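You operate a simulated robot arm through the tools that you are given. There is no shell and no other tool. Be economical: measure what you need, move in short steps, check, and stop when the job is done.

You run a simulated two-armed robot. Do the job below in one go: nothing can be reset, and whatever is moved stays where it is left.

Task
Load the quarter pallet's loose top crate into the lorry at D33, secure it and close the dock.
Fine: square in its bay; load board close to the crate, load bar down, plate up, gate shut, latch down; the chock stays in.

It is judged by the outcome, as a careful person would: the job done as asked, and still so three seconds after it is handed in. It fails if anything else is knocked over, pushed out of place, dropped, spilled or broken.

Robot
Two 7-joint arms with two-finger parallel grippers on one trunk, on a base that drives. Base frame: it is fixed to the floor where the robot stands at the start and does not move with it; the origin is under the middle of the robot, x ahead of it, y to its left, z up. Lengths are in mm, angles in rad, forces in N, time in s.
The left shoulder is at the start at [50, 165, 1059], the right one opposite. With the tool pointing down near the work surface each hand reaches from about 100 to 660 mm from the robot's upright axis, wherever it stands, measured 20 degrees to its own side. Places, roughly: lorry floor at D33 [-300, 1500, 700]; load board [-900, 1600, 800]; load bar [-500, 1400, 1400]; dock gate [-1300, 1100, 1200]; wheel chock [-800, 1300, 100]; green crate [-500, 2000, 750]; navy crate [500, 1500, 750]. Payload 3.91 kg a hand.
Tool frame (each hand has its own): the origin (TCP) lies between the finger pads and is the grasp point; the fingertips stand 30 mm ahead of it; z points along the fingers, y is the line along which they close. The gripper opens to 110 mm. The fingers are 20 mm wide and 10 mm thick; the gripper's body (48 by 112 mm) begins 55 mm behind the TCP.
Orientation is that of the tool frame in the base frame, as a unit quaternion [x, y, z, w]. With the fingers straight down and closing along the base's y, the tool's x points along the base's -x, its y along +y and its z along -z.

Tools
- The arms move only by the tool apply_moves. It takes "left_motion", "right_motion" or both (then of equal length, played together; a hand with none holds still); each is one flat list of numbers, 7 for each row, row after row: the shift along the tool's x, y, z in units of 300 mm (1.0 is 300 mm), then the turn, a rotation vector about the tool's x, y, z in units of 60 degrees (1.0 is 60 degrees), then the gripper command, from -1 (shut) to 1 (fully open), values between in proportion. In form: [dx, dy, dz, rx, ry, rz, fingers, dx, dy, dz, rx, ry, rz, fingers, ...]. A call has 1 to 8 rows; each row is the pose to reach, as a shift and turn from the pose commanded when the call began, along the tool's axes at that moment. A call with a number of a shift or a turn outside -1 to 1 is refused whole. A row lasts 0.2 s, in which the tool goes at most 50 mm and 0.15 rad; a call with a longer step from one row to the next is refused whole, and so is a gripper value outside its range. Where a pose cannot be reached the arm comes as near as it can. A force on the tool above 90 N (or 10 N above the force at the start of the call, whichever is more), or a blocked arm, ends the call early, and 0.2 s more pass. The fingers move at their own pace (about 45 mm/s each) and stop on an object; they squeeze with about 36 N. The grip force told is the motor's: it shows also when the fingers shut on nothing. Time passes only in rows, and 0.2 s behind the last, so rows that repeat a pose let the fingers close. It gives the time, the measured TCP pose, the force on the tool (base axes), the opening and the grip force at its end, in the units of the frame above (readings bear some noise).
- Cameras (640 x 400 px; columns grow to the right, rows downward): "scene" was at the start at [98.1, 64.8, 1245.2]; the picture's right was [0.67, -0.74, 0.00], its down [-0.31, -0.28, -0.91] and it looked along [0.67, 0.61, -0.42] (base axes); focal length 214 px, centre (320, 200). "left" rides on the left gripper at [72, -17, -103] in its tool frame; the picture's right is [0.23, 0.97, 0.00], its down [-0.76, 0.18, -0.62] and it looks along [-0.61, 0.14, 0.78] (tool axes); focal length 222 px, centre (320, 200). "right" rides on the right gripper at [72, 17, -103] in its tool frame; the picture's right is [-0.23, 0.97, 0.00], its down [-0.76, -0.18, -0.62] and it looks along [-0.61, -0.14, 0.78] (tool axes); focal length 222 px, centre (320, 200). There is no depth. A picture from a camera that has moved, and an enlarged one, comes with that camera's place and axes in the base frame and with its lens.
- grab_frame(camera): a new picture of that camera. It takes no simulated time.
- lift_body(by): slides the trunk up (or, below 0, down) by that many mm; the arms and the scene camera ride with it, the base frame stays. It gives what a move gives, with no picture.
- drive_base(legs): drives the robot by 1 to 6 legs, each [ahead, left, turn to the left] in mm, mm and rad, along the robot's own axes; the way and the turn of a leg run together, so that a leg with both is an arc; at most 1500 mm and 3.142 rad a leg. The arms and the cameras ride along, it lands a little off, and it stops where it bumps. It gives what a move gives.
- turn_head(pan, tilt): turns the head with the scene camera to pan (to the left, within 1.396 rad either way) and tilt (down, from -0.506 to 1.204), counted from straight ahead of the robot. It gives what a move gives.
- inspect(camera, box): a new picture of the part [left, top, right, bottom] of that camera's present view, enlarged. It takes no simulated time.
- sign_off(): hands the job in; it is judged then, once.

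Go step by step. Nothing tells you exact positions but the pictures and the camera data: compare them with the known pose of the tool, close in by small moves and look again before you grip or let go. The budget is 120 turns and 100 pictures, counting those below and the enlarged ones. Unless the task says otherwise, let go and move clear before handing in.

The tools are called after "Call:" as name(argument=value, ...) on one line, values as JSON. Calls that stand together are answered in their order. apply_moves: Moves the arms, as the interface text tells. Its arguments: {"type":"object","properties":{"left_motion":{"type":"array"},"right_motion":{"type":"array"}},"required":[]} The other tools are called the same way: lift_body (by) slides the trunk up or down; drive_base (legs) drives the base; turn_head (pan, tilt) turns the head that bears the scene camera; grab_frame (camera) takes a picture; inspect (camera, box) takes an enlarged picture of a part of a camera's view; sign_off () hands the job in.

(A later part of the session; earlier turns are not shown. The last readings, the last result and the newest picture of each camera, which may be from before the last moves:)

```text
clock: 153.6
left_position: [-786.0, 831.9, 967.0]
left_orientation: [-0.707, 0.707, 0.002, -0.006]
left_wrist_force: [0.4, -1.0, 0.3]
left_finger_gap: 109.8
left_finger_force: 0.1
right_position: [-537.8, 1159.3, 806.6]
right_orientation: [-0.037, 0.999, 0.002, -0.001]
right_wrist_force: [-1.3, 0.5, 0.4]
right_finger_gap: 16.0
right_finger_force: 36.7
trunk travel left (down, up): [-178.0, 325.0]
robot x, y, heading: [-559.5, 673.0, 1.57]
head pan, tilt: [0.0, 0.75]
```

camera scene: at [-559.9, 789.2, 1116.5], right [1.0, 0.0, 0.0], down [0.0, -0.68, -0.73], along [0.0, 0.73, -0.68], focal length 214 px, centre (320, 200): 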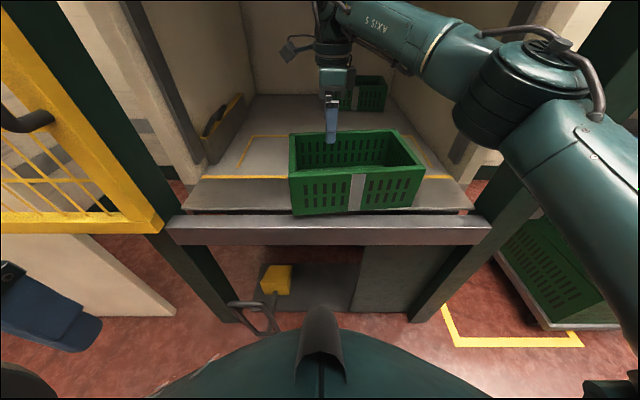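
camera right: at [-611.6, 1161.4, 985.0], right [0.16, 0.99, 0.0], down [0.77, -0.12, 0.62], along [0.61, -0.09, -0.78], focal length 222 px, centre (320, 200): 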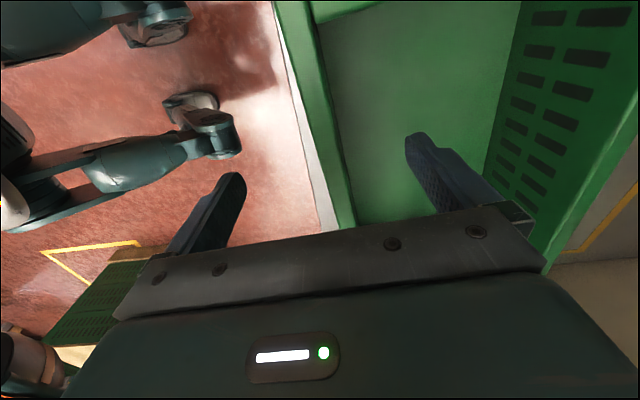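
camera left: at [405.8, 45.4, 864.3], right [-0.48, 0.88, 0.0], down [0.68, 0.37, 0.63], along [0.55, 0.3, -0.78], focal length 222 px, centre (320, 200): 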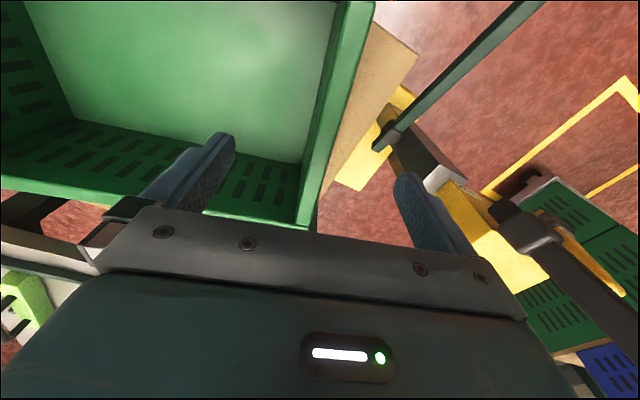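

Held by the near wall. I start sliding: straighten the skew and move it +100 mm in x and +60 mm in y.

Call:
apply_moves(right_motion=[-0.04, 0.02, -0.01, 0, 0, 0.035, -1, -0.1, 0.05, -0.01, 0, 0, 0.07, -1, -0.17, 0.08, -0.01, 0, 0, 0.07, -1, -0.23, 0.11, -0.01, 0, 0, 0.07, -1, -0.29, 0.145, -0.01, 0, 0, 0.07, -1, -0.347, 0.175, -0.01, 0, 0, 0.07, -1])

Call:
grab_frame(camera="scene")

```text
clock: 155.0
left_position: [-785.9, 832.4, 967.8]
left_orientation: [0.707, -0.707, -0.003, 0.006]
left_wrist_force: [0.1, -1.1, -0.2]
left_finger_gap: 109.8
left_finger_force: 0.0
right_position: [-438.3, 1219.8, 808.7]
right_orientation: [0.0, 1.0, 0.001, -0.001]
right_wrist_force: [0.2, -0.7, -3.9]
right_finger_gap: 16.0
right_finger_force: 35.6
trunk travel left (down, up): [-178.0, 325.0]
robot x, y, heading: [-559.8, 676.6, 1.572]
head pan, tilt: [0.0, 0.75]
```

```text
28 pictures are left
camera scene: at [-559.6, 789.6, 1116.5], right [1.0, 0.0, 0.0], down [0.0, -0.68, -0.73], along [0.0, 0.73, -0.68], focal length 214 px, centre (320, 200)
```

scene: 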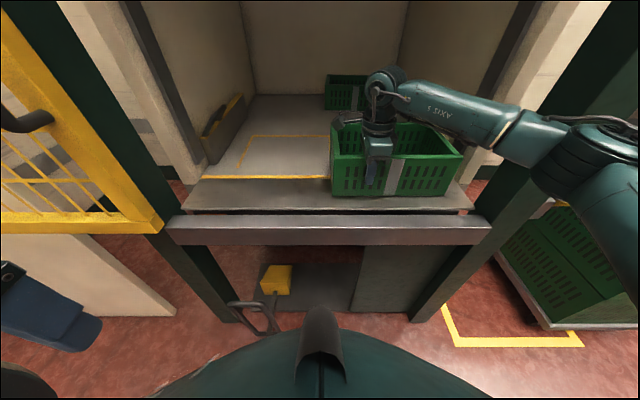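

The crate slides easily with the right hand. Before driving in I check the left elbow against the gate handle.

Call:
turn_head(pan=0.9, tilt=0.45)

Call:
grab_frame(camera="scene")

```text
clock: 156.2
left_position: [-785.6, 832.4, 967.5]
left_orientation: [-0.707, 0.707, 0.003, -0.006]
left_wrist_force: [1.3, -0.7, 0.1]
left_finger_gap: 110.0
left_finger_force: 0.1
right_position: [-438.7, 1220.2, 807.5]
right_orientation: [0.001, 1.0, 0.001, -0.001]
right_wrist_force: [-0.1, 0.3, -3.3]
right_finger_gap: 15.8
right_finger_force: 35.9
trunk travel left (down, up): [-178.0, 325.0]
robot x, y, heading: [-556.6, 670.0, 1.571]
head pan, tilt: [0.901, 0.45]
```

```text
27 pictures are left
camera scene: at [-631.6, 763.9, 1142.9], right [0.62, 0.78, 0.0], down [0.34, -0.27, -0.9], along [-0.7, 0.56, -0.44], focal length 214 px, centre (320, 200)
```

scene: 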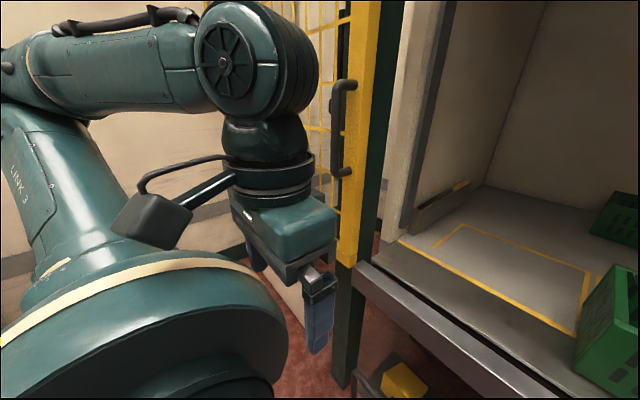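

The left forearm would come close to the gate handle if I drive on, so I raise the left hand above handle height first, then drive forward 130 mm.

Call:
apply_moves(left_motion=[0, -0.04, -0.14, 0, 0, 0, 1, 0, -0.08, -0.28, 0, 0, 0, 1, 0, -0.12, -0.42, 0, 0, 0, 1, 0, -0.15, -0.56, 0, 0, 0, 1, 0, -0.15, -0.7, 0, 0, 0, 1, 0, -0.15, -0.84, 0, 0, 0, 1])

Call:
drive_base(legs=[[130, 0, 0]])

Call:
turn_head(pan=-0.1, tilt=0.75)

Call:
grab_frame(camera="scene")

```text
clock: 157.6
left_position: [-726.1, 861.6, 1172.4]
left_orientation: [0.707, -0.707, -0.003, 0.006]
left_wrist_force: [0.7, 1.0, -0.5]
left_finger_gap: 109.8
left_finger_force: 0.0
left hand out of reach, approached as far as the arm can: row 5, 6
right_position: [-438.4, 1220.8, 809.0]
right_orientation: [-0.001, 1.0, 0.001, -0.001]
right_wrist_force: [0.3, 0.3, -4.0]
right_finger_gap: 15.9
right_finger_force: 36.9
trunk travel left (down, up): [-178.0, 325.0]
robot x, y, heading: [-560.8, 675.9, 1.567]
head pan, tilt: [0.901, 0.45]
```

```text
clock: 159.1
left_position: [-724.9, 976.2, 1171.6]
left_orientation: [0.709, -0.705, -0.003, 0.006]
left_wrist_force: [-0.4, 0.1, -0.1]
left_finger_gap: 109.9
left_finger_force: 0.1
right_position: [-440.8, 1336.0, 805.5]
right_orientation: [-0.003, 1.0, -0.002, 0.0]
right_wrist_force: [-0.4, 0.2, -3.4]
right_finger_gap: 16.0
right_finger_force: 35.8
trunk travel left (down, up): [-178.0, 325.0]
robot x, y, heading: [-559.1, 788.0, 1.575]
head pan, tilt: [0.901, 0.45]
stopped in leg 1: the robot was blocked; the commanded pose is now the measured one
```

```text
clock: 160.3
left_position: [-724.9, 979.9, 1170.7]
left_orientation: [0.716, -0.698, -0.003, 0.002]
left_wrist_force: [17.8, 52.0, -1.1]
left_finger_gap: 110.2
left_finger_force: 0.4
right_position: [-440.2, 1335.1, 805.5]
right_orientation: [-0.003, 1.0, -0.001, 0.0]
right_wrist_force: [-0.2, -0.6, -4.2]
right_finger_gap: 15.9
right_finger_force: 36.0
trunk travel left (down, up): [-178.0, 325.0]
robot x, y, heading: [-560.4, 789.0, 1.572]
head pan, tilt: [-0.099, 0.75]
```

```text
26 pictures are left
camera scene: at [-560.9, 907.0, 1120.3], right [1.0, 0.03, 0.0], down [0.02, -0.65, -0.76], along [-0.03, 0.76, -0.65], focal length 214 px, centre (320, 200)
```

scene: 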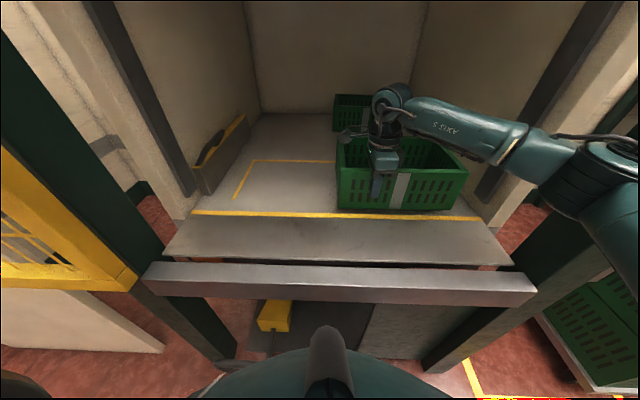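

The base stopped at y ≈ 788 (elbow at the post), and the head brushed the left hand; I move the left hand away a bit and push the crate on with the arm: +53 mm x, +93 mm y.

Call:
apply_moves(left_motion=[-0.03, 0.03, 0, 0, 0, 0, 1, -0.06, 0.06, 0, 0, 0, 0, 1, -0.1, 0.1, 0, 0, 0, 0, 1, -0.1, 0.1, 0, 0, 0, 0, 1, -0.1, 0.1, 0, 0, 0, 0, 1], right_motion=[-0.05, 0.06, 0, 0, 0, 0, -1, -0.1, 0.12, 0, 0, 0, 0, -1, -0.15, 0.19, 0, 0, 0, 0, -1, -0.177, 0.25, 0, 0, 0, 0, -1, -0.177, 0.31, 0, 0, 0, 0, -1])

Call:
inspect(camera="scene", box=[180, 80, 500, 280])

```text
clock: 161.5
left_position: [-754.4, 1005.8, 1173.4]
left_orientation: [0.709, -0.705, -0.003, 0.005]
left_wrist_force: [-1.2, -0.8, 0.1]
left_finger_gap: 109.8
left_finger_force: 0.1
right_position: [-389.2, 1428.7, 806.9]
right_orientation: [-0.004, 1.0, -0.001, 0.0]
right_wrist_force: [-0.7, -0.3, -4.2]
right_finger_gap: 15.9
right_finger_force: 36.4
trunk travel left (down, up): [-178.0, 325.0]
robot x, y, heading: [-559.4, 790.3, 1.573]
head pan, tilt: [-0.099, 0.75]
```

```text
2.00 times, centred on (340, 180) of scene
camera zoom: at [-550.3, 904.8, 1116.4], right [1.0, -0.09, 0.0], down [-0.06, -0.68, -0.73], along [0.07, 0.73, -0.68], focal length 429 px, centre (280, 240)
```

zoom: 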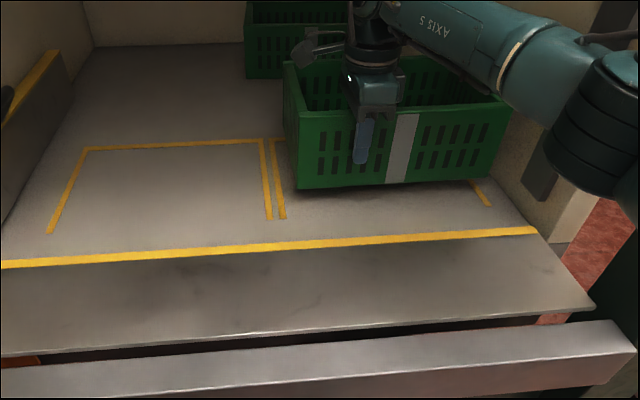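

The crate is over the right bay, still hovering some 35 mm above the lorry floor (the plate is higher). I nudge −12 mm in x and lower it gently.

Call:
apply_moves(right_motion=[0.02, -0.01, 0, 0, 0, 0.007, -1, 0.04, -0.017, 0.03, 0, 0, 0.007, -1, 0.04, -0.017, 0.06, 0, 0, 0.007, -1, 0.04, -0.017, 0.08, 0, 0, 0.007, -1])

Call:
apply_moves(right_motion=[0, 0, 0.015, 0, 0, 0, -1, 0, 0, 0.02, 0, 0, 0, -1])

```text
clock: 162.5
left_position: [-755.2, 1006.6, 1172.6]
left_orientation: [0.709, -0.705, -0.003, 0.005]
left_wrist_force: [0.4, 0.0, 0.1]
left_finger_gap: 110.2
left_finger_force: 0.1
right_position: [-400.6, 1422.6, 782.0]
right_orientation: [0.0, 1.0, -0.001, 0.0]
right_wrist_force: [-0.6, 0.3, -4.8]
right_finger_gap: 15.9
right_finger_force: 36.1
trunk travel left (down, up): [-178.0, 325.0]
robot x, y, heading: [-556.5, 789.3, 1.58]
head pan, tilt: [-0.099, 0.75]
```

```text
clock: 163.1
left_position: [-754.5, 1006.4, 1172.1]
left_orientation: [0.709, -0.705, -0.003, 0.006]
left_wrist_force: [0.7, 0.1, -0.7]
left_finger_gap: 110.2
left_finger_force: 0.0
right_position: [-400.0, 1423.6, 776.7]
right_orientation: [0.0, 1.0, 0.0, -0.001]
right_wrist_force: [1.0, -0.4, -1.6]
right_finger_gap: 16.1
right_finger_force: 36.4
trunk travel left (down, up): [-178.0, 325.0]
robot x, y, heading: [-555.3, 788.1, 1.576]
head pan, tilt: [-0.099, 0.75]
```

It's touching down. A few mm more, then I release and rise.

Call:
apply_moves(right_motion=[0, 0, 0.01, 0, 0, 0, -1, 0, 0, 0.018, 0, 0, 0, -1])

Call:
apply_moves(right_motion=[0, 0, 0, 0, 0, 0, 0, 0, 0, 0, 0, 0, 0, 1, 0, 0, 0, 0, 0, 0, 1, 0, 0, 0, 0, 0, 0, 1, 0, 0, 0, 0, 0, 0, 1, 0, 0, -0.13, 0, 0, 0, 1, 0, 0, -0.26, 0, 0, 0, 1, 0.03, 0, -0.4, 0, 0, 0, 1])

Call:
inspect(camera="scene", box=[180, 80, 500, 280])

Call:
grab_frame(camera="right")

```text
clock: 163.7
left_position: [-755.0, 1002.1, 1173.6]
left_orientation: [0.708, -0.706, -0.004, 0.005]
left_wrist_force: [-0.4, 0.0, -0.3]
left_finger_gap: 109.9
left_finger_force: 0.2
right_position: [-400.0, 1423.7, 776.8]
right_orientation: [0.0, 1.0, 0.003, 0.0]
right_wrist_force: [3.0, -4.7, 25.7]
right_finger_gap: 16.1
right_finger_force: 35.9
trunk travel left (down, up): [-178.0, 325.0]
robot x, y, heading: [-558.5, 791.2, 1.573]
head pan, tilt: [-0.099, 0.75]
```

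```text
clock: 165.5
left_position: [-755.3, 1006.7, 1173.4]
left_orientation: [0.709, -0.705, -0.003, 0.006]
left_wrist_force: [0.8, -0.2, 0.0]
left_finger_gap: 109.9
left_finger_force: 0.0
right_position: [-407.9, 1424.0, 891.8]
right_orientation: [0.0, 1.0, 0.0, -0.001]
right_wrist_force: [0.1, -0.1, -0.7]
right_finger_gap: 109.9
right_finger_force: 0.0
trunk travel left (down, up): [-178.0, 325.0]
robot x, y, heading: [-554.3, 791.8, 1.578]
head pan, tilt: [-0.099, 0.75]
```

```text
2.00 times, centred on (340, 180) of scene
camera zoom: at [-550.6, 904.3, 1116.5], right [1.0, -0.09, 0.0], down [-0.06, -0.68, -0.73], along [0.07, 0.73, -0.68], focal length 429 px, centre (280, 240)
```

zoom: 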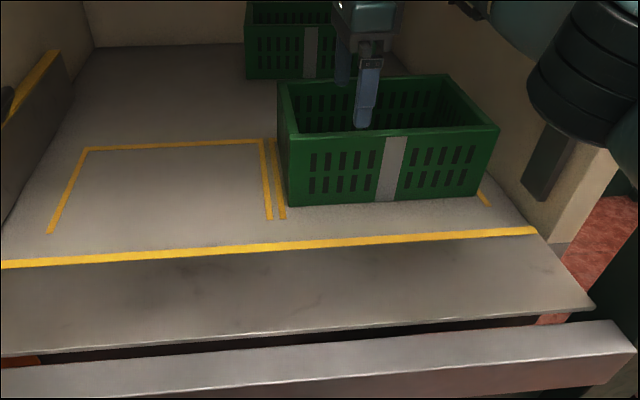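

```text
23 pictures are left
camera right: at [-480.4, 1440.1, 996.0], right [0.23, 0.97, 0.0], down [0.76, -0.18, 0.62], along [0.61, -0.14, -0.78], focal length 222 px, centre (320, 200)
```

right: 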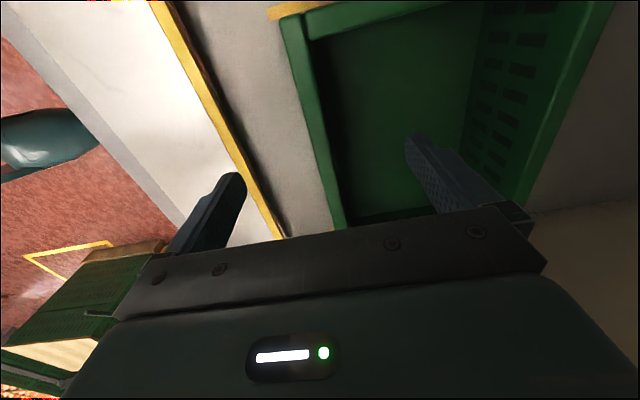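

The crate sits square in the right bay (x ≈ −484…−175, y ≈ 1417…1620). Next the load board: it stands at the left wall with its handle near (−930, 1470–1600, ~820). I retract the right hand, turn it back to neutral, and tuck the left hand inward away from the gate.

Call:
apply_moves(left_motion=[0.02, -0.05, 0.07, 0, 0, 0, 1, 0.04, -0.1, 0.14, 0, 0, 0, 1, 0.06, -0.15, 0.21, 0, 0, 0, 1, 0.08, -0.2, 0.28, 0, 0, 0, 1, 0.1, -0.25, 0.35, 0, 0, 0, 1, 0.12, -0.3, 0.42, 0, 0, 0, 1, 0.13, -0.317, 0.5, 0, 0, 0, 1], right_motion=[0, 0, -0.13, 0, 0, -0.13, 1, 0.03, -0.1, -0.2, 0, 0, -0.26, 1, 0.06, -0.2, -0.267, 0, 0, -0.4, 1, 0.1, -0.32, -0.267, 0, 0, -0.54, 1, 0.13, -0.44, -0.267, 0, 0, -0.68, 1, 0.17, -0.56, -0.267, 0, 0, -0.82, 1, 0.2, -0.667, -0.267, 0, 0, -0.96, 1])

Call:
drive_base(legs=[[-20, 150, 0]])

```text
clock: 166.8
left_position: [-689.2, 980.4, 1072.1]
left_orientation: [0.715, -0.699, 0.001, -0.002]
left_wrist_force: [-31.6, -6.2, 13.9]
left_finger_gap: 110.2
left_finger_force: 0.0
right_position: [-447.6, 1292.0, 971.0]
right_orientation: [-0.345, 0.939, 0.0, 0.0]
right_wrist_force: [-0.1, 1.2, 0.1]
right_finger_gap: 109.9
right_finger_force: 0.2
trunk travel left (down, up): [-178.0, 325.0]
robot x, y, heading: [-559.0, 791.5, 1.576]
head pan, tilt: [-0.099, 0.75]
stopped in row 6 (left hand): the force on the tool passed its limit (the readings are from after the stop); the commanded pose is now the measured one
```

```text
clock: 167.5
left_position: [-691.9, 979.8, 1073.3]
left_orientation: [0.714, -0.701, 0.003, -0.002]
left_wrist_force: [-25.7, -6.8, 7.6]
left_finger_gap: 109.7
left_finger_force: 0.1
right_position: [-447.5, 1290.4, 970.0]
right_orientation: [-0.345, 0.939, 0.0, 0.0]
right_wrist_force: [0.1, 0.2, -0.1]
right_finger_gap: 109.6
right_finger_force: 0.1
trunk travel left (down, up): [-178.0, 325.0]
robot x, y, heading: [-560.6, 788.4, 1.576]
head pan, tilt: [-0.099, 0.75]
stopped in leg 1: the robot was blocked; the commanded pose is now the measured one
```

The left hand touched my own body, and the base is blocked going left. I look to the left to see what is touching.

Call:
turn_head(pan=0.9, tilt=0.3)

Call:
grab_frame(camera="scene")

```text
clock: 168.7
left_position: [-691.3, 979.1, 1073.9]
left_orientation: [-0.705, 0.709, -0.007, 0.003]
left_wrist_force: [-77.3, -26.2, 37.8]
left_finger_gap: 109.7
left_finger_force: 0.0
right_position: [-446.5, 1290.7, 970.8]
right_orientation: [-0.345, 0.939, -0.001, -0.001]
right_wrist_force: [-0.4, -0.3, -0.4]
right_finger_gap: 110.0
right_finger_force: 0.1
trunk travel left (down, up): [-178.0, 325.0]
robot x, y, heading: [-558.6, 789.4, 1.577]
head pan, tilt: [0.901, 0.3]
```

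```text
22 pictures are left
camera scene: at [-561.2, 913.7, 1151.2], right [1.0, 0.01, 0.0], down [0.0, -0.35, -0.94], along [-0.01, 0.94, -0.35], focal length 214 px, centre (320, 200)
```

scene: 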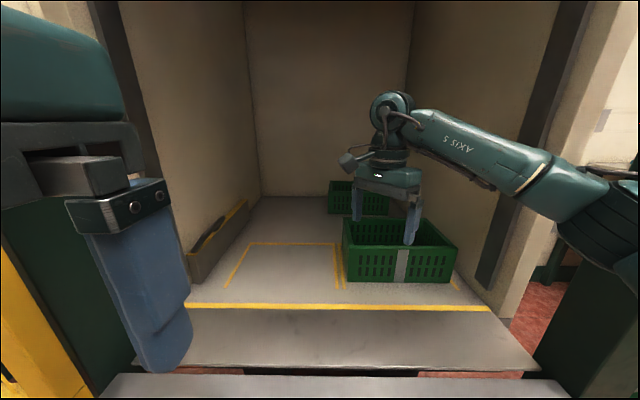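

My own left hand is blocking the head. I back out, spread the left hand outward, pull the right hand in and set it neutral; then I'll face the board with the robot turned left.

Call:
drive_base(legs=[[-130, 0, 0]])

Call:
apply_moves(left_motion=[0, 0.1, 0, 0, 0, 0, 1, 0, 0.2, 0, 0, 0, 0, 1, 0, 0.3, 0, 0, 0, 0, 1, 0, 0.4, 0, 0, 0, 0, 1, 0, 0.4, 0, 0, 0, 0, 1, 0, 0.4, 0, 0, 0, 0, 1], right_motion=[0.05, -0.06, 0, 0, 0, -0.138, 1, 0.1, -0.12, 0, 0, 0, -0.276, 1, 0.16, -0.19, 0, 0, 0, -0.414, 1, 0.21, -0.25, 0, 0, 0, -0.552, 1, 0.27, -0.32, 0, 0, 0, -0.69, 1, 0.324, -0.381, 0, 0, 0, -0.827, 1])

Call:
drive_base(legs=[[0, 0, 0.75]])

Call:
turn_head(pan=-0.2, tilt=0.5)

Call:
grab_frame(camera="scene")

```text
clock: 170.0
left_position: [-693.1, 849.3, 1072.9]
left_orientation: [-0.706, 0.709, -0.005, 0.001]
left_wrist_force: [-79.3, -22.4, 32.9]
left_finger_gap: 109.9
left_finger_force: 0.0
right_position: [-449.0, 1163.0, 971.3]
right_orientation: [-0.346, 0.938, 0.0, -0.001]
right_wrist_force: [-0.2, -0.5, -0.4]
right_finger_gap: 109.7
right_finger_force: 0.1
trunk travel left (down, up): [-178.0, 325.0]
robot x, y, heading: [-556.3, 657.5, 1.579]
head pan, tilt: [0.901, 0.3]
```

```text
clock: 171.4
left_position: [-813.8, 850.0, 1073.6]
left_orientation: [-0.705, 0.709, -0.005, 0.001]
left_wrist_force: [-0.8, 0.3, 0.4]
left_finger_gap: 110.0
left_finger_force: 0.1
right_position: [-449.0, 1011.7, 970.8]
right_orientation: [0.709, -0.705, 0.0, 0.001]
right_wrist_force: [-0.1, 0.2, -0.1]
right_finger_gap: 109.9
right_finger_force: 0.1
trunk travel left (down, up): [-178.0, 325.0]
robot x, y, heading: [-563.4, 656.2, 1.575]
head pan, tilt: [0.901, 0.3]
```

```text
clock: 173.8
left_position: [-875.4, 627.4, 1074.4]
left_orientation: [0.917, -0.4, 0.003, -0.003]
left_wrist_force: [-0.7, -0.1, -0.2]
left_finger_gap: 110.0
left_finger_force: 0.1
right_position: [-718.5, 993.1, 970.0]
right_orientation: [0.917, -0.398, 0.0, 0.001]
right_wrist_force: [-0.2, -0.5, -0.2]
right_finger_gap: 110.1
right_finger_force: 0.1
trunk travel left (down, up): [-178.0, 325.0]
robot x, y, heading: [-560.8, 659.0, 2.328]
head pan, tilt: [0.901, 0.3]
```

```text
clock: 175.1
left_position: [-874.9, 626.3, 1074.2]
left_orientation: [0.917, -0.4, 0.004, -0.003]
left_wrist_force: [-0.9, -0.5, -0.3]
left_finger_gap: 109.9
left_finger_force: 0.0
right_position: [-720.6, 993.6, 971.2]
right_orientation: [0.917, -0.398, 0.0, 0.001]
right_wrist_force: [-0.9, 0.2, -0.1]
right_finger_gap: 110.1
right_finger_force: 0.0
trunk travel left (down, up): [-178.0, 325.0]
robot x, y, heading: [-558.8, 666.2, 2.326]
head pan, tilt: [-0.201, 0.499]
```

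```text
21 pictures are left
camera scene: at [-627.5, 761.1, 1138.5], right [0.85, 0.53, 0.0], down [0.25, -0.41, -0.88], along [-0.46, 0.75, -0.48], focal length 214 px, centre (320, 200)
```

scene: 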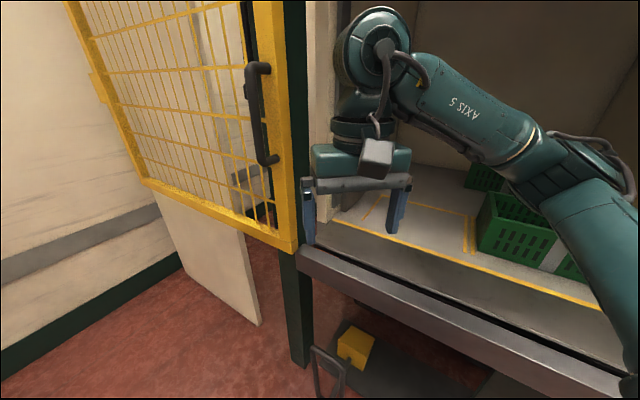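

The gate and handle are clearly seen; my right arm has free space. I move the base toward the opening and set the right hand's yaw so its fingers close across the board handle.

Call:
drive_base(legs=[[131, -123, 0]])

Call:
apply_moves(right_motion=[0, 0, 0, 0, 0, 0.138, 1, 0, 0, 0, 0, 0, 0.276, 1, 0, 0, 0, 0, 0, 0.414, 1, 0, 0, 0, 0, 0, 0.552, 1, 0, 0, 0, 0, 0, 0.69, 1])

Call:
apply_moves(right_motion=[-0.1, 0.1, -0.05, 0, -0.11, 0, 1, -0.2, 0.2, -0.05, 0, -0.22, 0, 1, -0.3, 0.3, -0.05, 0, -0.33, 0, 1, -0.4, 0.4, -0.05, 0, -0.44, 0, 1, -0.5, 0.5, -0.05, 0, -0.55, 0, 1, -0.6, 0.56, -0.05, 0, -0.6, 0, 1])

Call:
grab_frame(camera="right")

Call:
grab_frame(camera="scene")

```text
clock: 176.5
left_position: [-874.4, 756.1, 1072.6]
left_orientation: [0.917, -0.398, 0.005, -0.001]
left_wrist_force: [-0.1, 0.3, 0.7]
left_finger_gap: 109.8
left_finger_force: 0.2
right_position: [-719.8, 1124.2, 970.0]
right_orientation: [0.918, -0.397, 0.001, 0.001]
right_wrist_force: [-0.9, 0.3, 0.2]
right_finger_gap: 110.0
right_finger_force: 0.0
trunk travel left (down, up): [-178.0, 325.0]
robot x, y, heading: [-557.5, 788.0, 2.327]
head pan, tilt: [-0.201, 0.499]
stopped in leg 1: the robot was blocked; the commanded pose is now the measured one
```

```text
clock: 177.7
left_position: [-875.3, 756.1, 1073.9]
left_orientation: [0.917, -0.398, 0.005, -0.002]
left_wrist_force: [0.2, -0.6, -0.1]
left_finger_gap: 109.9
left_finger_force: 0.1
right_position: [-720.0, 1124.3, 970.7]
right_orientation: [0.717, -0.697, 0.001, 0.001]
right_wrist_force: [0.6, 0.9, -0.1]
right_finger_gap: 110.1
right_finger_force: 0.1
trunk travel left (down, up): [-178.0, 325.0]
robot x, y, heading: [-561.6, 790.2, 2.327]
head pan, tilt: [-0.201, 0.499]
```

```text
clock: 179.3
left_position: [-869.6, 753.0, 1075.1]
left_orientation: [0.917, -0.399, 0.002, -0.003]
left_wrist_force: [0.2, -0.2, 0.6]
left_finger_gap: 109.8
left_finger_force: 0.1
right_position: [-886.0, 1279.4, 983.8]
right_orientation: [0.7, -0.651, -0.206, -0.209]
right_wrist_force: [37.0, -23.5, 13.6]
right_finger_gap: 97.5
right_finger_force: 0.1
trunk travel left (down, up): [-178.0, 325.0]
robot x, y, heading: [-558.0, 787.7, 2.328]
head pan, tilt: [-0.201, 0.499]
stopped in row 6 (right hand): the force on the tool passed its limit (the readings are from after the stop); the commanded pose is now the measured one
```

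```text
20 pictures are left
camera right: at [-895.7, 1159.8, 1029.2], right [-0.99, 0.13, 0.1], down [0.14, 0.29, 0.95], along [0.09, 0.95, -0.3], focal length 222 px, centre (320, 200)
```

right: 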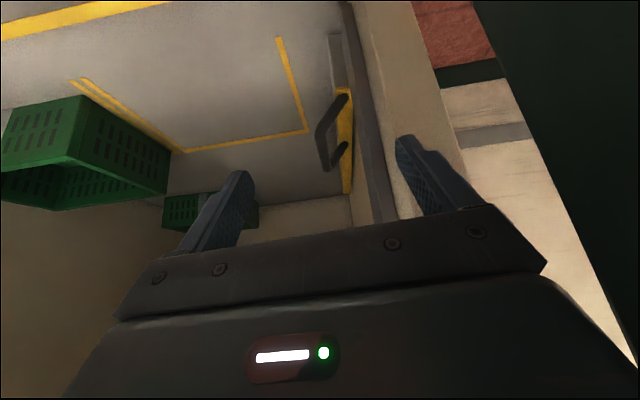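

```text
19 pictures are left
camera scene: at [-620.0, 886.0, 1139.6], right [0.85, 0.53, 0.0], down [0.25, -0.4, -0.88], along [-0.47, 0.75, -0.47], focal length 214 px, centre (320, 200)
```

scene: 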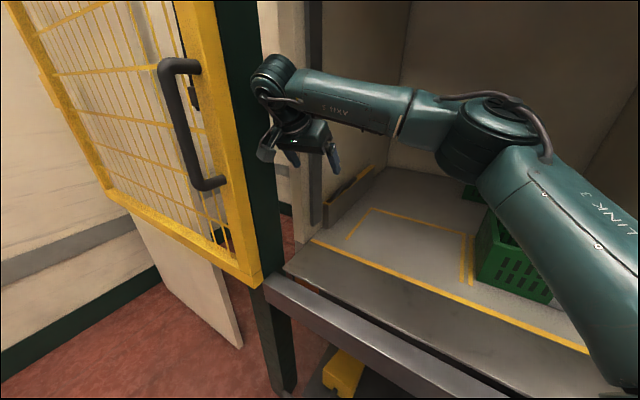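

The hand's outer finger touched the rail at the left. I zoom in on the board and its handle to see how it's shaped.

Call:
inspect(camera="scene", box=[240, 100, 400, 240])

Call:
inspect(camera="right", box=[260, 20, 440, 220])

```text
2.86 times, centred on (320, 170) of scene
camera zoom: at [-620.0, 886.0, 1139.6], right [0.85, 0.53, 0.0], down [0.25, -0.4, -0.88], along [-0.47, 0.75, -0.47], focal length 613 px, centre (320, 286)
```

zoom: 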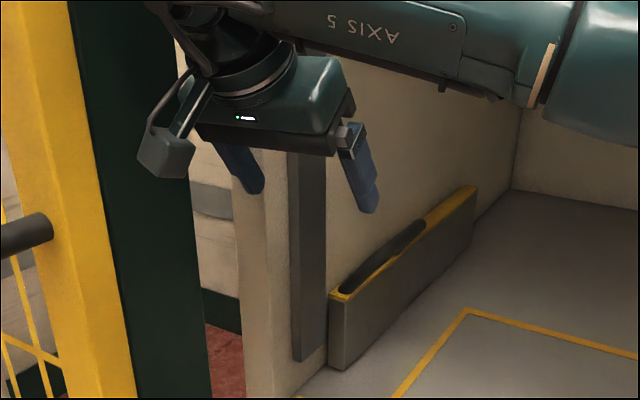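

```text
2.00 times, centred on (350, 120) of right
camera zoom: at [-895.7, 1159.8, 1029.2], right [-0.99, 0.13, 0.1], down [0.14, 0.29, 0.95], along [0.09, 0.95, -0.3], focal length 444 px, centre (260, 360)
```

zoom: 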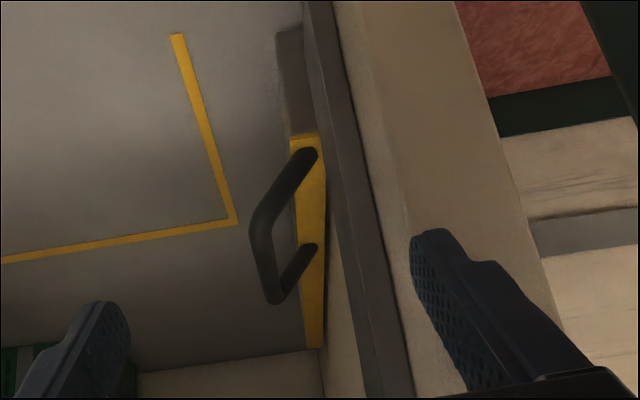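

The handle is an arched bar at about (−880, 1397…1512, 866). I narrow the fingers, step off the rail, and approach it along the hand's direction.

Call:
apply_moves(right_motion=[0, -0.05, 0, 0, 0, 0, 0.1, 0, -0.05, 0, 0, 0, 0, 0.1, -0.04, -0.03, 0.12, 0, 0, 0, 0.1, -0.08, -0.02, 0.24, 0, 0, 0, 0.1, -0.13, -0.02, 0.36, 0, 0, 0, 0.1])

Call:
grab_frame(camera="right")

```text
clock: 180.3
left_position: [-871.8, 749.9, 1073.9]
left_orientation: [0.918, -0.397, 0.003, -0.003]
left_wrist_force: [0.8, -0.4, -0.6]
left_finger_gap: 110.2
left_finger_force: 0.1
right_position: [-894.8, 1317.0, 945.7]
right_orientation: [0.716, -0.633, -0.211, -0.203]
right_wrist_force: [8.9, -29.9, 12.0]
right_finger_gap: 57.5
right_finger_force: 0.0
trunk travel left (down, up): [-178.0, 325.0]
robot x, y, heading: [-558.8, 788.3, 2.332]
head pan, tilt: [-0.201, 0.499]
stopped in row 5 (right hand): the force on the tool passed its limit (the readings are from after the stop); the commanded pose is now the measured one
```

```text
16 pictures are left
camera right: at [-898.3, 1196.4, 991.4], right [-0.99, 0.07, 0.11], down [0.12, 0.3, 0.95], along [0.04, 0.95, -0.31], focal length 222 px, centre (320, 200)
```

right: 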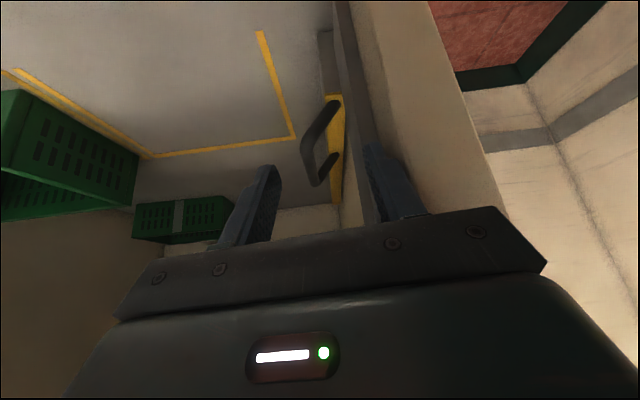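

The gripper body catches the wall edge. Since the handle leans toward +x, I'll tilt the hand ~28° so its body moves away from the wall, then approach.

Call:
apply_moves(right_motion=[0, -0.12, 0, 0, 0, 0, 0.2, 0, -0.16, 0, -0.12, 0, 0, 0.2, 0, -0.16, 0, -0.24, 0, 0, 0.2, 0, -0.16, 0, -0.36, 0, 0, 0.2, 0, -0.16, 0, -0.477, 0, 0, 0.2])

```text
clock: 181.5
left_position: [-871.7, 753.9, 1072.2]
left_orientation: [0.918, -0.397, 0.005, -0.001]
left_wrist_force: [-1.0, -0.3, -0.8]
left_finger_gap: 110.1
left_finger_force: 0.1
right_position: [-846.5, 1330.0, 940.7]
right_orientation: [0.74, -0.568, -0.36, -0.021]
right_wrist_force: [0.2, 0.4, 0.5]
right_finger_gap: 65.9
right_finger_force: 0.0
trunk travel left (down, up): [-178.0, 325.0]
robot x, y, heading: [-554.5, 783.7, 2.328]
head pan, tilt: [-0.201, 0.499]
```

Call:
apply_moves(right_motion=[-0.09, -0.06, 0, 0, 0, 0, 0.35, -0.176, -0.117, 0, 0, 0, 0, 0.35, -0.176, -0.117, 0.12, 0, 0, 0, 0.35, -0.176, -0.117, 0.22, 0, 0, 0, 0.35])

Call:
grab_frame(camera="right")

```text
clock: 182.5
left_position: [-873.4, 754.6, 1072.6]
left_orientation: [0.918, -0.397, 0.005, -0.002]
left_wrist_force: [-0.2, -0.2, 0.6]
left_finger_gap: 109.8
left_finger_force: 0.1
right_position: [-852.9, 1413.8, 909.0]
right_orientation: [0.74, -0.569, -0.359, -0.022]
right_wrist_force: [0.3, -0.1, 0.7]
right_finger_gap: 74.0
right_finger_force: 0.0
trunk travel left (down, up): [-178.0, 325.0]
robot x, y, heading: [-558.7, 789.3, 2.332]
head pan, tilt: [-0.201, 0.499]
```

```text
15 pictures are left
camera right: at [-807.8, 1302.3, 952.3], right [-0.86, -0.16, 0.49], down [0.4, 0.42, 0.82], along [-0.33, 0.9, -0.3], focal length 222 px, centre (320, 200)
```

right: 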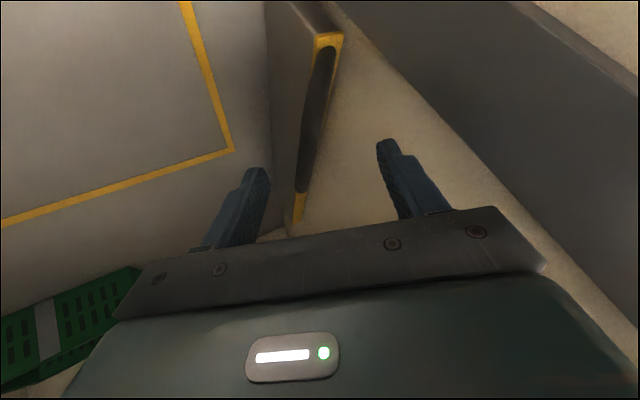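

The bar lies between the fingers. I advance and close.

Call:
apply_moves(right_motion=[0, 0, 0.07, 0, 0, 0, 0.35, 0, 0, 0.14, 0, 0, 0, 0.35, 0, 0, 0.18, 0, 0, 0, 0.35, 0, 0, 0.18, 0, 0, 0, -1, 0, 0, 0.18, 0, 0, 0, -1, 0, 0, 0.18, 0, 0, 0, -1, 0, 0, 0.18, 0, 0, 0, -1, 0, 0, 0.18, 0, 0, 0, -1])

```text
clock: 184.3
left_position: [-870.5, 754.8, 1073.1]
left_orientation: [0.917, -0.399, 0.004, -0.001]
left_wrist_force: [0.3, 0.3, 0.1]
left_finger_gap: 110.0
left_finger_force: 0.0
right_position: [-874.5, 1442.4, 864.5]
right_orientation: [0.738, -0.575, -0.352, -0.026]
right_wrist_force: [37.0, -4.0, -14.3]
right_finger_gap: 24.6
right_finger_force: 45.1
trunk travel left (down, up): [-178.0, 325.0]
robot x, y, heading: [-555.7, 787.5, 2.333]
head pan, tilt: [-0.201, 0.499]
```

Gripped the handle (24.6 mm). I slide the board toward the crate, 200 mm first.

Call:
apply_moves(right_motion=[0.01, -0.09, -0.055, 0, 0, 0, -1, 0.02, -0.19, -0.112, 0, 0, 0, -1, 0.032, -0.285, -0.17, 0, 0, 0, -1, 0.043, -0.38, -0.226, 0, 0, 0, -1, 0.053, -0.475, -0.282, 0, 0, 0, -1, 0.064, -0.571, -0.339, 0, 0, 0, -1])

Call:
grab_frame(camera="scene")

```text
clock: 185.7
left_position: [-872.0, 756.1, 1073.6]
left_orientation: [0.917, -0.399, 0.006, 0.0]
left_wrist_force: [0.5, 1.0, -0.4]
left_finger_gap: 110.1
left_finger_force: 0.1
right_position: [-678.9, 1441.4, 866.1]
right_orientation: [0.741, -0.571, -0.353, -0.021]
right_wrist_force: [6.7, 3.8, -21.2]
right_finger_gap: 25.0
right_finger_force: 45.2
trunk travel left (down, up): [-178.0, 325.0]
robot x, y, heading: [-555.2, 789.0, 2.33]
head pan, tilt: [-0.201, 0.499]
```

```text
14 pictures are left
camera scene: at [-624.0, 890.8, 1138.2], right [0.85, 0.53, 0.0], down [0.25, -0.41, -0.88], along [-0.47, 0.74, -0.48], focal length 214 px, centre (320, 200)
```

scene: 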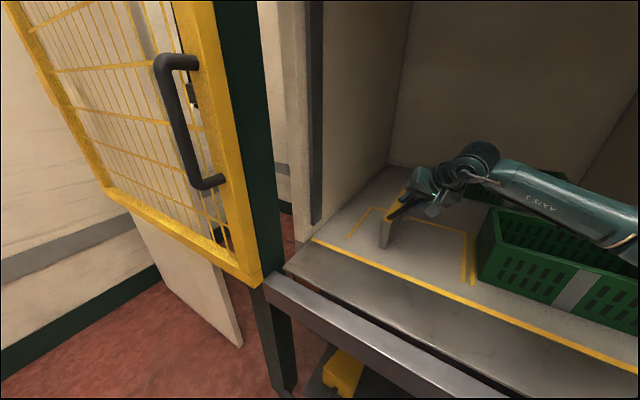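

It follows nicely. The remaining gap to the crate is about 220 mm; I move 195 mm more and check.

Call:
apply_moves(right_motion=[0.01, -0.09, -0.055, 0, 0, 0, -1, 0.02, -0.19, -0.112, 0, 0, 0, -1, 0.032, -0.285, -0.17, 0, 0, 0, -1, 0.043, -0.38, -0.226, 0, 0, 0, -1, 0.053, -0.475, -0.282, 0, 0, 0, -1, 0.062, -0.556, -0.33, 0, 0, 0, -1])

Call:
inspect(camera="scene", box=[300, 120, 640, 320])

```text
clock: 187.1
left_position: [-884.2, 758.9, 1067.3]
left_orientation: [0.919, -0.393, 0.012, 0.0]
left_wrist_force: [-0.2, 0.4, 0.2]
left_finger_gap: 110.4
left_finger_force: 0.1
right_position: [-517.3, 1441.3, 865.5]
right_orientation: [0.747, -0.558, -0.362, -0.008]
right_wrist_force: [-5.4, -5.1, 17.5]
right_finger_gap: 25.9
right_finger_force: 45.2
trunk travel left (down, up): [-178.0, 325.0]
robot x, y, heading: [-558.5, 787.2, 2.342]
head pan, tilt: [-0.201, 0.499]
```

```text
1.88 times, centred on (470, 220) of scene
camera zoom: at [-638.9, 895.6, 1135.9], right [0.84, 0.54, 0.01], down [0.27, -0.41, -0.87], along [-0.47, 0.74, -0.49], focal length 404 px, centre (38, 162)
```

zoom: 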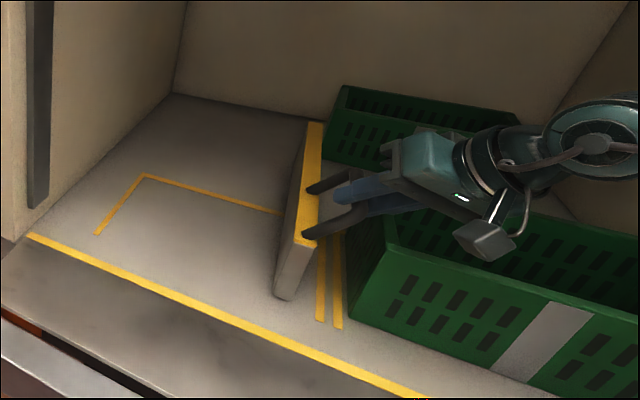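

The board is parallel, gap ≈ 70 mm, but my right elbow reached the right post. Keeping the grip, I shift the base left and slightly back, then finish the push with the arm.

Call:
drive_base(legs=[[24, 60, 0]])

Call:
apply_moves(right_motion=[0, 0, 0, 0, 0, 0, -1])

```text
clock: 188.3
left_position: [-929.9, 727.9, 1073.6]
left_orientation: [0.916, -0.401, 0.006, -0.002]
left_wrist_force: [0.8, -0.6, -0.5]
left_finger_gap: 110.0
left_finger_force: 0.0
right_position: [-537.4, 1415.8, 867.1]
right_orientation: [0.733, -0.578, -0.358, -0.024]
right_wrist_force: [-3.2, 9.1, -6.0]
right_finger_gap: 26.1
right_finger_force: 44.8
trunk travel left (down, up): [-178.0, 325.0]
robot x, y, heading: [-615.9, 759.7, 2.325]
head pan, tilt: [-0.201, 0.499]
stopped in leg 1: the robot was blocked; the commanded pose is now the measured one
```

```text
clock: 188.7
left_position: [-930.2, 730.7, 1072.7]
left_orientation: [0.916, -0.402, 0.005, -0.001]
left_wrist_force: [-0.4, -0.4, 0.5]
left_finger_gap: 109.9
left_finger_force: 0.1
right_position: [-538.9, 1414.7, 867.4]
right_orientation: [0.734, -0.577, -0.358, -0.023]
right_wrist_force: [-2.4, 11.9, -7.4]
right_finger_gap: 26.0
right_finger_force: 44.6
trunk travel left (down, up): [-178.0, 325.0]
robot x, y, heading: [-616.9, 762.6, 2.325]
head pan, tilt: [-0.201, 0.499]
```

Call:
apply_moves(right_motion=[-0.015, -0.09, -0.033, 0, 0, 0, -1, -0.029, -0.17, -0.066, 0, 0, 0, -1, -0.043, -0.258, -0.099, 0, 0, 0, -1, -0.043, -0.258, -0.099, 0, 0, 0, -1])

Call:
inspect(camera="scene", box=[340, 140, 600, 300])

```text
clock: 189.7
left_position: [-930.9, 726.5, 1073.0]
left_orientation: [0.916, -0.401, 0.004, -0.003]
left_wrist_force: [0.0, 0.3, 0.7]
left_finger_gap: 109.9
left_finger_force: 0.0
right_position: [-455.4, 1431.8, 870.7]
right_orientation: [0.736, -0.576, -0.355, -0.024]
right_wrist_force: [2.6, -36.7, 2.0]
right_finger_gap: 24.6
right_finger_force: 45.3
trunk travel left (down, up): [-178.0, 325.0]
robot x, y, heading: [-617.0, 756.1, 2.324]
head pan, tilt: [-0.201, 0.499]
```

```text
2.46 times, centred on (470, 220) of scene
camera zoom: at [-681.3, 858.4, 1138.9], right [0.85, 0.52, 0.0], down [0.25, -0.4, -0.88], along [-0.46, 0.75, -0.48], focal length 528 px, centre (-49, 151)
```

zoom: 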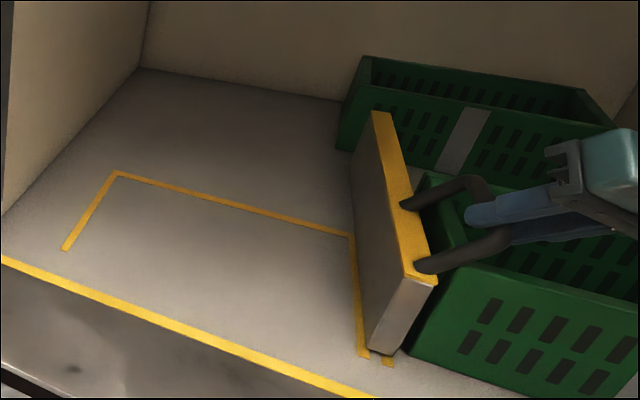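

The board stands parallel, about 20 mm from the crate. I close it by another 10 mm, then release the handle and back the hand out.

Call:
apply_moves(right_motion=[0.003, -0.0285, -0.017, 0, 0, 0, -1, 0.003, -0.0285, -0.017, 0, 0, 0, 0.4, 0.003, -0.0285, -0.017, 0, 0, 0, 0.4, 0.003, -0.0285, -0.017, 0, 0, 0, 0.4, 0.003, -0.0285, -0.017, 0, 0, 0, 0.4, 0.003, -0.0285, -0.13, 0, 0, 0, 0.4, 0.003, -0.0285, -0.28, 0, 0, 0, 0.4, 0.003, -0.0285, -0.43, 0, 0, 0, 0.4])

Call:
inspect(camera="scene", box=[340, 140, 640, 320])

```text
clock: 191.5
left_position: [-930.6, 727.7, 1073.2]
left_orientation: [0.916, -0.402, 0.005, -0.003]
left_wrist_force: [0.1, -0.1, -0.5]
left_finger_gap: 109.8
left_finger_force: 0.0
right_position: [-384.6, 1379.0, 961.8]
right_orientation: [0.734, -0.576, -0.358, -0.024]
right_wrist_force: [0.1, 0.5, 0.3]
right_finger_gap: 77.1
right_finger_force: 0.0
trunk travel left (down, up): [-178.0, 325.0]
robot x, y, heading: [-617.4, 759.1, 2.327]
head pan, tilt: [-0.201, 0.499]
```

```text
2.13 times, centred on (490, 230) of scene
camera zoom: at [-681.7, 861.1, 1138.5], right [0.85, 0.52, 0.0], down [0.25, -0.41, -0.88], along [-0.46, 0.75, -0.48], focal length 458 px, centre (-43, 136)
```

zoom: 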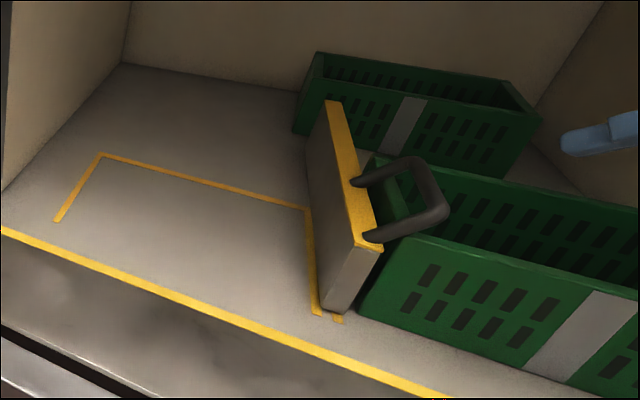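

The board is close beside the crate and upright. Next the load bar: its loop handle is at about (−530, 1365, 1483). I back off slightly, raise the trunk, and turn the right hand to point horizontally with closed fingers above the loop.

Call:
drive_base(legs=[[-73, 69, 0]])

Call:
lift_body(by=300)

Call:
apply_moves(right_motion=[-0.066, 0.092, -0.049, 0.064, -0.117, -0.021, -1, -0.131, 0.185, -0.097, 0.129, -0.233, -0.042, -1, -0.197, 0.277, -0.146, 0.193, -0.35, -0.063, -1, -0.263, 0.37, -0.195, 0.257, -0.467, -0.084, -1, -0.329, 0.462, -0.244, 0.322, -0.584, -0.105, -1, -0.395, 0.554, -0.292, 0.386, -0.7, -0.126, -1, -0.46, 0.647, -0.341, 0.451, -0.817, -0.147, -1, -0.526, 0.739, -0.39, 0.515, -0.934, -0.168, -1])

Call:
turn_head(pan=-0.6, tilt=0.0)

Call:
grab_frame(camera="scene")

```text
clock: 192.6
left_position: [-929.3, 628.2, 1073.6]
left_orientation: [0.916, -0.401, 0.005, -0.003]
left_wrist_force: [0.2, -0.1, -0.4]
left_finger_gap: 110.0
left_finger_force: 0.0
right_position: [-384.6, 1282.2, 961.4]
right_orientation: [0.734, -0.576, -0.359, -0.026]
right_wrist_force: [-0.6, 0.5, 0.3]
right_finger_gap: 77.0
right_finger_force: 0.1
trunk travel left (down, up): [-178.0, 325.0]
robot x, y, heading: [-615.0, 659.4, 2.325]
head pan, tilt: [-0.201, 0.499]
```

```text
clock: 195.6
left_position: [-929.0, 630.1, 1373.5]
left_orientation: [0.916, -0.401, 0.006, -0.002]
left_wrist_force: [0.2, 0.5, -0.2]
left_finger_gap: 109.8
left_finger_force: 0.1
right_position: [-384.4, 1282.0, 1261.2]
right_orientation: [0.734, -0.576, -0.358, -0.025]
right_wrist_force: [0.7, 0.2, -0.4]
right_finger_gap: 76.9
right_finger_force: 0.1
trunk travel left (down, up): [-478.0, 25.0]
robot x, y, heading: [-612.2, 660.5, 2.325]
head pan, tilt: [-0.201, 0.499]
```

```text
clock: 197.4
left_position: [-929.9, 628.8, 1372.3]
left_orientation: [0.916, -0.401, 0.005, -0.003]
left_wrist_force: [-0.1, -0.3, -0.2]
left_finger_gap: 110.2
left_finger_force: 0.0
right_position: [-531.7, 1286.1, 1520.3]
right_orientation: [-0.495, 0.504, 0.495, 0.505]
right_wrist_force: [0.9, 0.6, 0.4]
right_finger_gap: 0.0
right_finger_force: 35.9
trunk travel left (down, up): [-478.0, 25.0]
robot x, y, heading: [-614.2, 659.4, 2.325]
head pan, tilt: [-0.201, 0.499]
```

```text
clock: 198.3
left_position: [-929.6, 628.2, 1372.9]
left_orientation: [0.916, -0.4, 0.005, -0.003]
left_wrist_force: [0.2, 1.0, 0.2]
left_finger_gap: 110.1
left_finger_force: 0.0
right_position: [-530.2, 1286.2, 1517.5]
right_orientation: [-0.495, 0.506, 0.494, 0.506]
right_wrist_force: [-0.1, -0.3, 0.0]
right_finger_gap: 0.0
right_finger_force: 36.0
trunk travel left (down, up): [-478.0, 25.0]
robot x, y, heading: [-612.8, 662.8, 2.324]
head pan, tilt: [-0.6, 0.0]
```

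```text
10 pictures are left
camera scene: at [-646.9, 774.2, 1484.5], right [0.99, 0.15, 0.0], down [0.0, 0.0, -1.0], along [-0.15, 0.99, 0.0], focal length 214 px, centre (320, 200)
```

scene: 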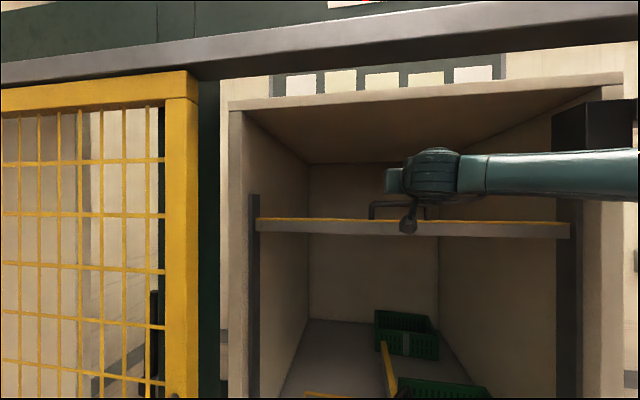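

The hand points straight at the loop. I move forward over it and press down.

Call:
apply_moves(right_motion=[0, 0, 0.13, 0, 0, 0, -1, 0, 0, 0.26, 0, 0, 0, -1, 0.1, 0, 0.26, 0, 0, 0, -1, 0.2, 0, 0.26, 0, 0, 0, -1, 0.32, 0, 0.26, 0, 0, 0, -1, 0.45, 0, 0.26, 0, 0, 0, -1, 0.58, 0, 0.26, 0, 0, 0, -1, 0.7, 0, 0.26, 0, 0, 0, -1])

```text
clock: 200.2
left_position: [-930.8, 628.0, 1371.8]
left_orientation: [0.916, -0.4, 0.005, -0.002]
left_wrist_force: [0.0, 0.1, -0.3]
left_finger_gap: 109.7
left_finger_force: 0.1
right_position: [-527.9, 1361.4, 1315.1]
right_orientation: [-0.496, 0.505, 0.492, 0.507]
right_wrist_force: [-0.1, -0.2, 0.1]
right_finger_gap: 0.0
right_finger_force: 36.3
right hand out of reach, approached as far as the arm can: row 8
trunk travel left (down, up): [-478.0, 25.0]
robot x, y, heading: [-613.6, 663.8, 2.323]
head pan, tilt: [-0.6, 0.0]
```

Call:
turn_head(pan=-0.6, tilt=0.4)

Call:
grab_frame(camera="scene")

```text
clock: 201.0
left_position: [-928.7, 629.5, 1372.9]
left_orientation: [0.917, -0.399, 0.005, -0.002]
left_wrist_force: [0.3, 0.0, 0.8]
left_finger_gap: 109.9
left_finger_force: 0.0
right_position: [-525.9, 1360.6, 1317.4]
right_orientation: [-0.495, 0.506, 0.493, 0.506]
right_wrist_force: [0.6, 1.0, -0.1]
right_finger_gap: 0.0
right_finger_force: 35.9
trunk travel left (down, up): [-478.0, 25.0]
robot x, y, heading: [-614.8, 657.2, 2.323]
head pan, tilt: [-0.6, 0.4]
```

```text
9 pictures are left
camera scene: at [-647.3, 776.7, 1447.7], right [0.99, 0.15, 0.0], down [0.06, -0.38, -0.92], along [-0.14, 0.91, -0.39], focal length 214 px, centre (320, 200)
```

scene: 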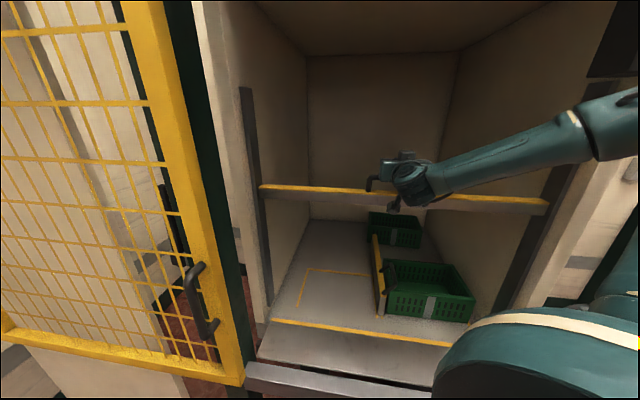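

The bar follows and stays put. I continue pushing it down by lowering the trunk, watching the wrist force.

Call:
lift_body(by=-260)

Call:
lift_body(by=-60)

Call:
lift_body(by=-50)

```text
clock: 203.7
left_position: [-929.9, 630.0, 1113.2]
left_orientation: [0.917, -0.4, 0.004, -0.003]
left_wrist_force: [0.5, 0.0, -0.2]
left_finger_gap: 110.0
left_finger_force: 0.0
right_position: [-527.5, 1361.1, 1055.5]
right_orientation: [-0.496, 0.505, 0.493, 0.506]
right_wrist_force: [-1.0, -1.2, -0.6]
right_finger_gap: 0.0
right_finger_force: 35.3
trunk travel left (down, up): [-218.0, 285.0]
robot x, y, heading: [-611.9, 662.0, 2.325]
head pan, tilt: [-0.6, 0.4]
```

```text
clock: 204.7
left_position: [-929.5, 629.0, 1052.8]
left_orientation: [0.916, -0.4, 0.005, -0.002]
left_wrist_force: [0.2, 0.3, 0.2]
left_finger_gap: 110.0
left_finger_force: 0.1
right_position: [-526.6, 1361.7, 995.7]
right_orientation: [-0.495, 0.506, 0.493, 0.506]
right_wrist_force: [-0.5, -0.2, 0.0]
right_finger_gap: 0.0
right_finger_force: 36.0
trunk travel left (down, up): [-158.0, 345.0]
robot x, y, heading: [-616.4, 661.3, 2.32]
head pan, tilt: [-0.6, 0.4]
```

```text
clock: 205.6
left_position: [-928.6, 628.4, 1001.8]
left_orientation: [0.917, -0.4, 0.005, -0.002]
left_wrist_force: [-0.4, -0.3, 0.5]
left_finger_gap: 109.9
left_finger_force: 0.0
right_position: [-525.7, 1361.8, 944.6]
right_orientation: [-0.495, 0.505, 0.494, 0.505]
right_wrist_force: [1.2, 0.1, 0.7]
right_finger_gap: 0.0
right_finger_force: 36.5
trunk travel left (down, up): [-108.0, 395.0]
robot x, y, heading: [-612.5, 660.5, 2.322]
head pan, tilt: [-0.6, 0.4]
```

Call:
inspect(camera="scene", box=[200, 40, 600, 290])

```text
1.60 times, centred on (400, 165) of scene
camera zoom: at [-647.1, 776.8, 1077.6], right [0.99, 0.15, 0.0], down [0.06, -0.38, -0.92], along [-0.14, 0.91, -0.39], focal length 343 px, centre (192, 256)
```

zoom: 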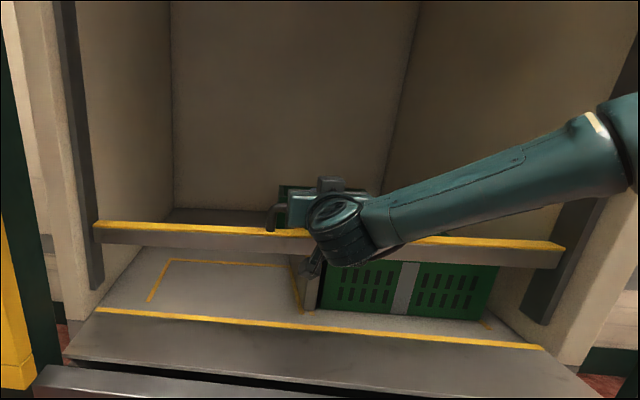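

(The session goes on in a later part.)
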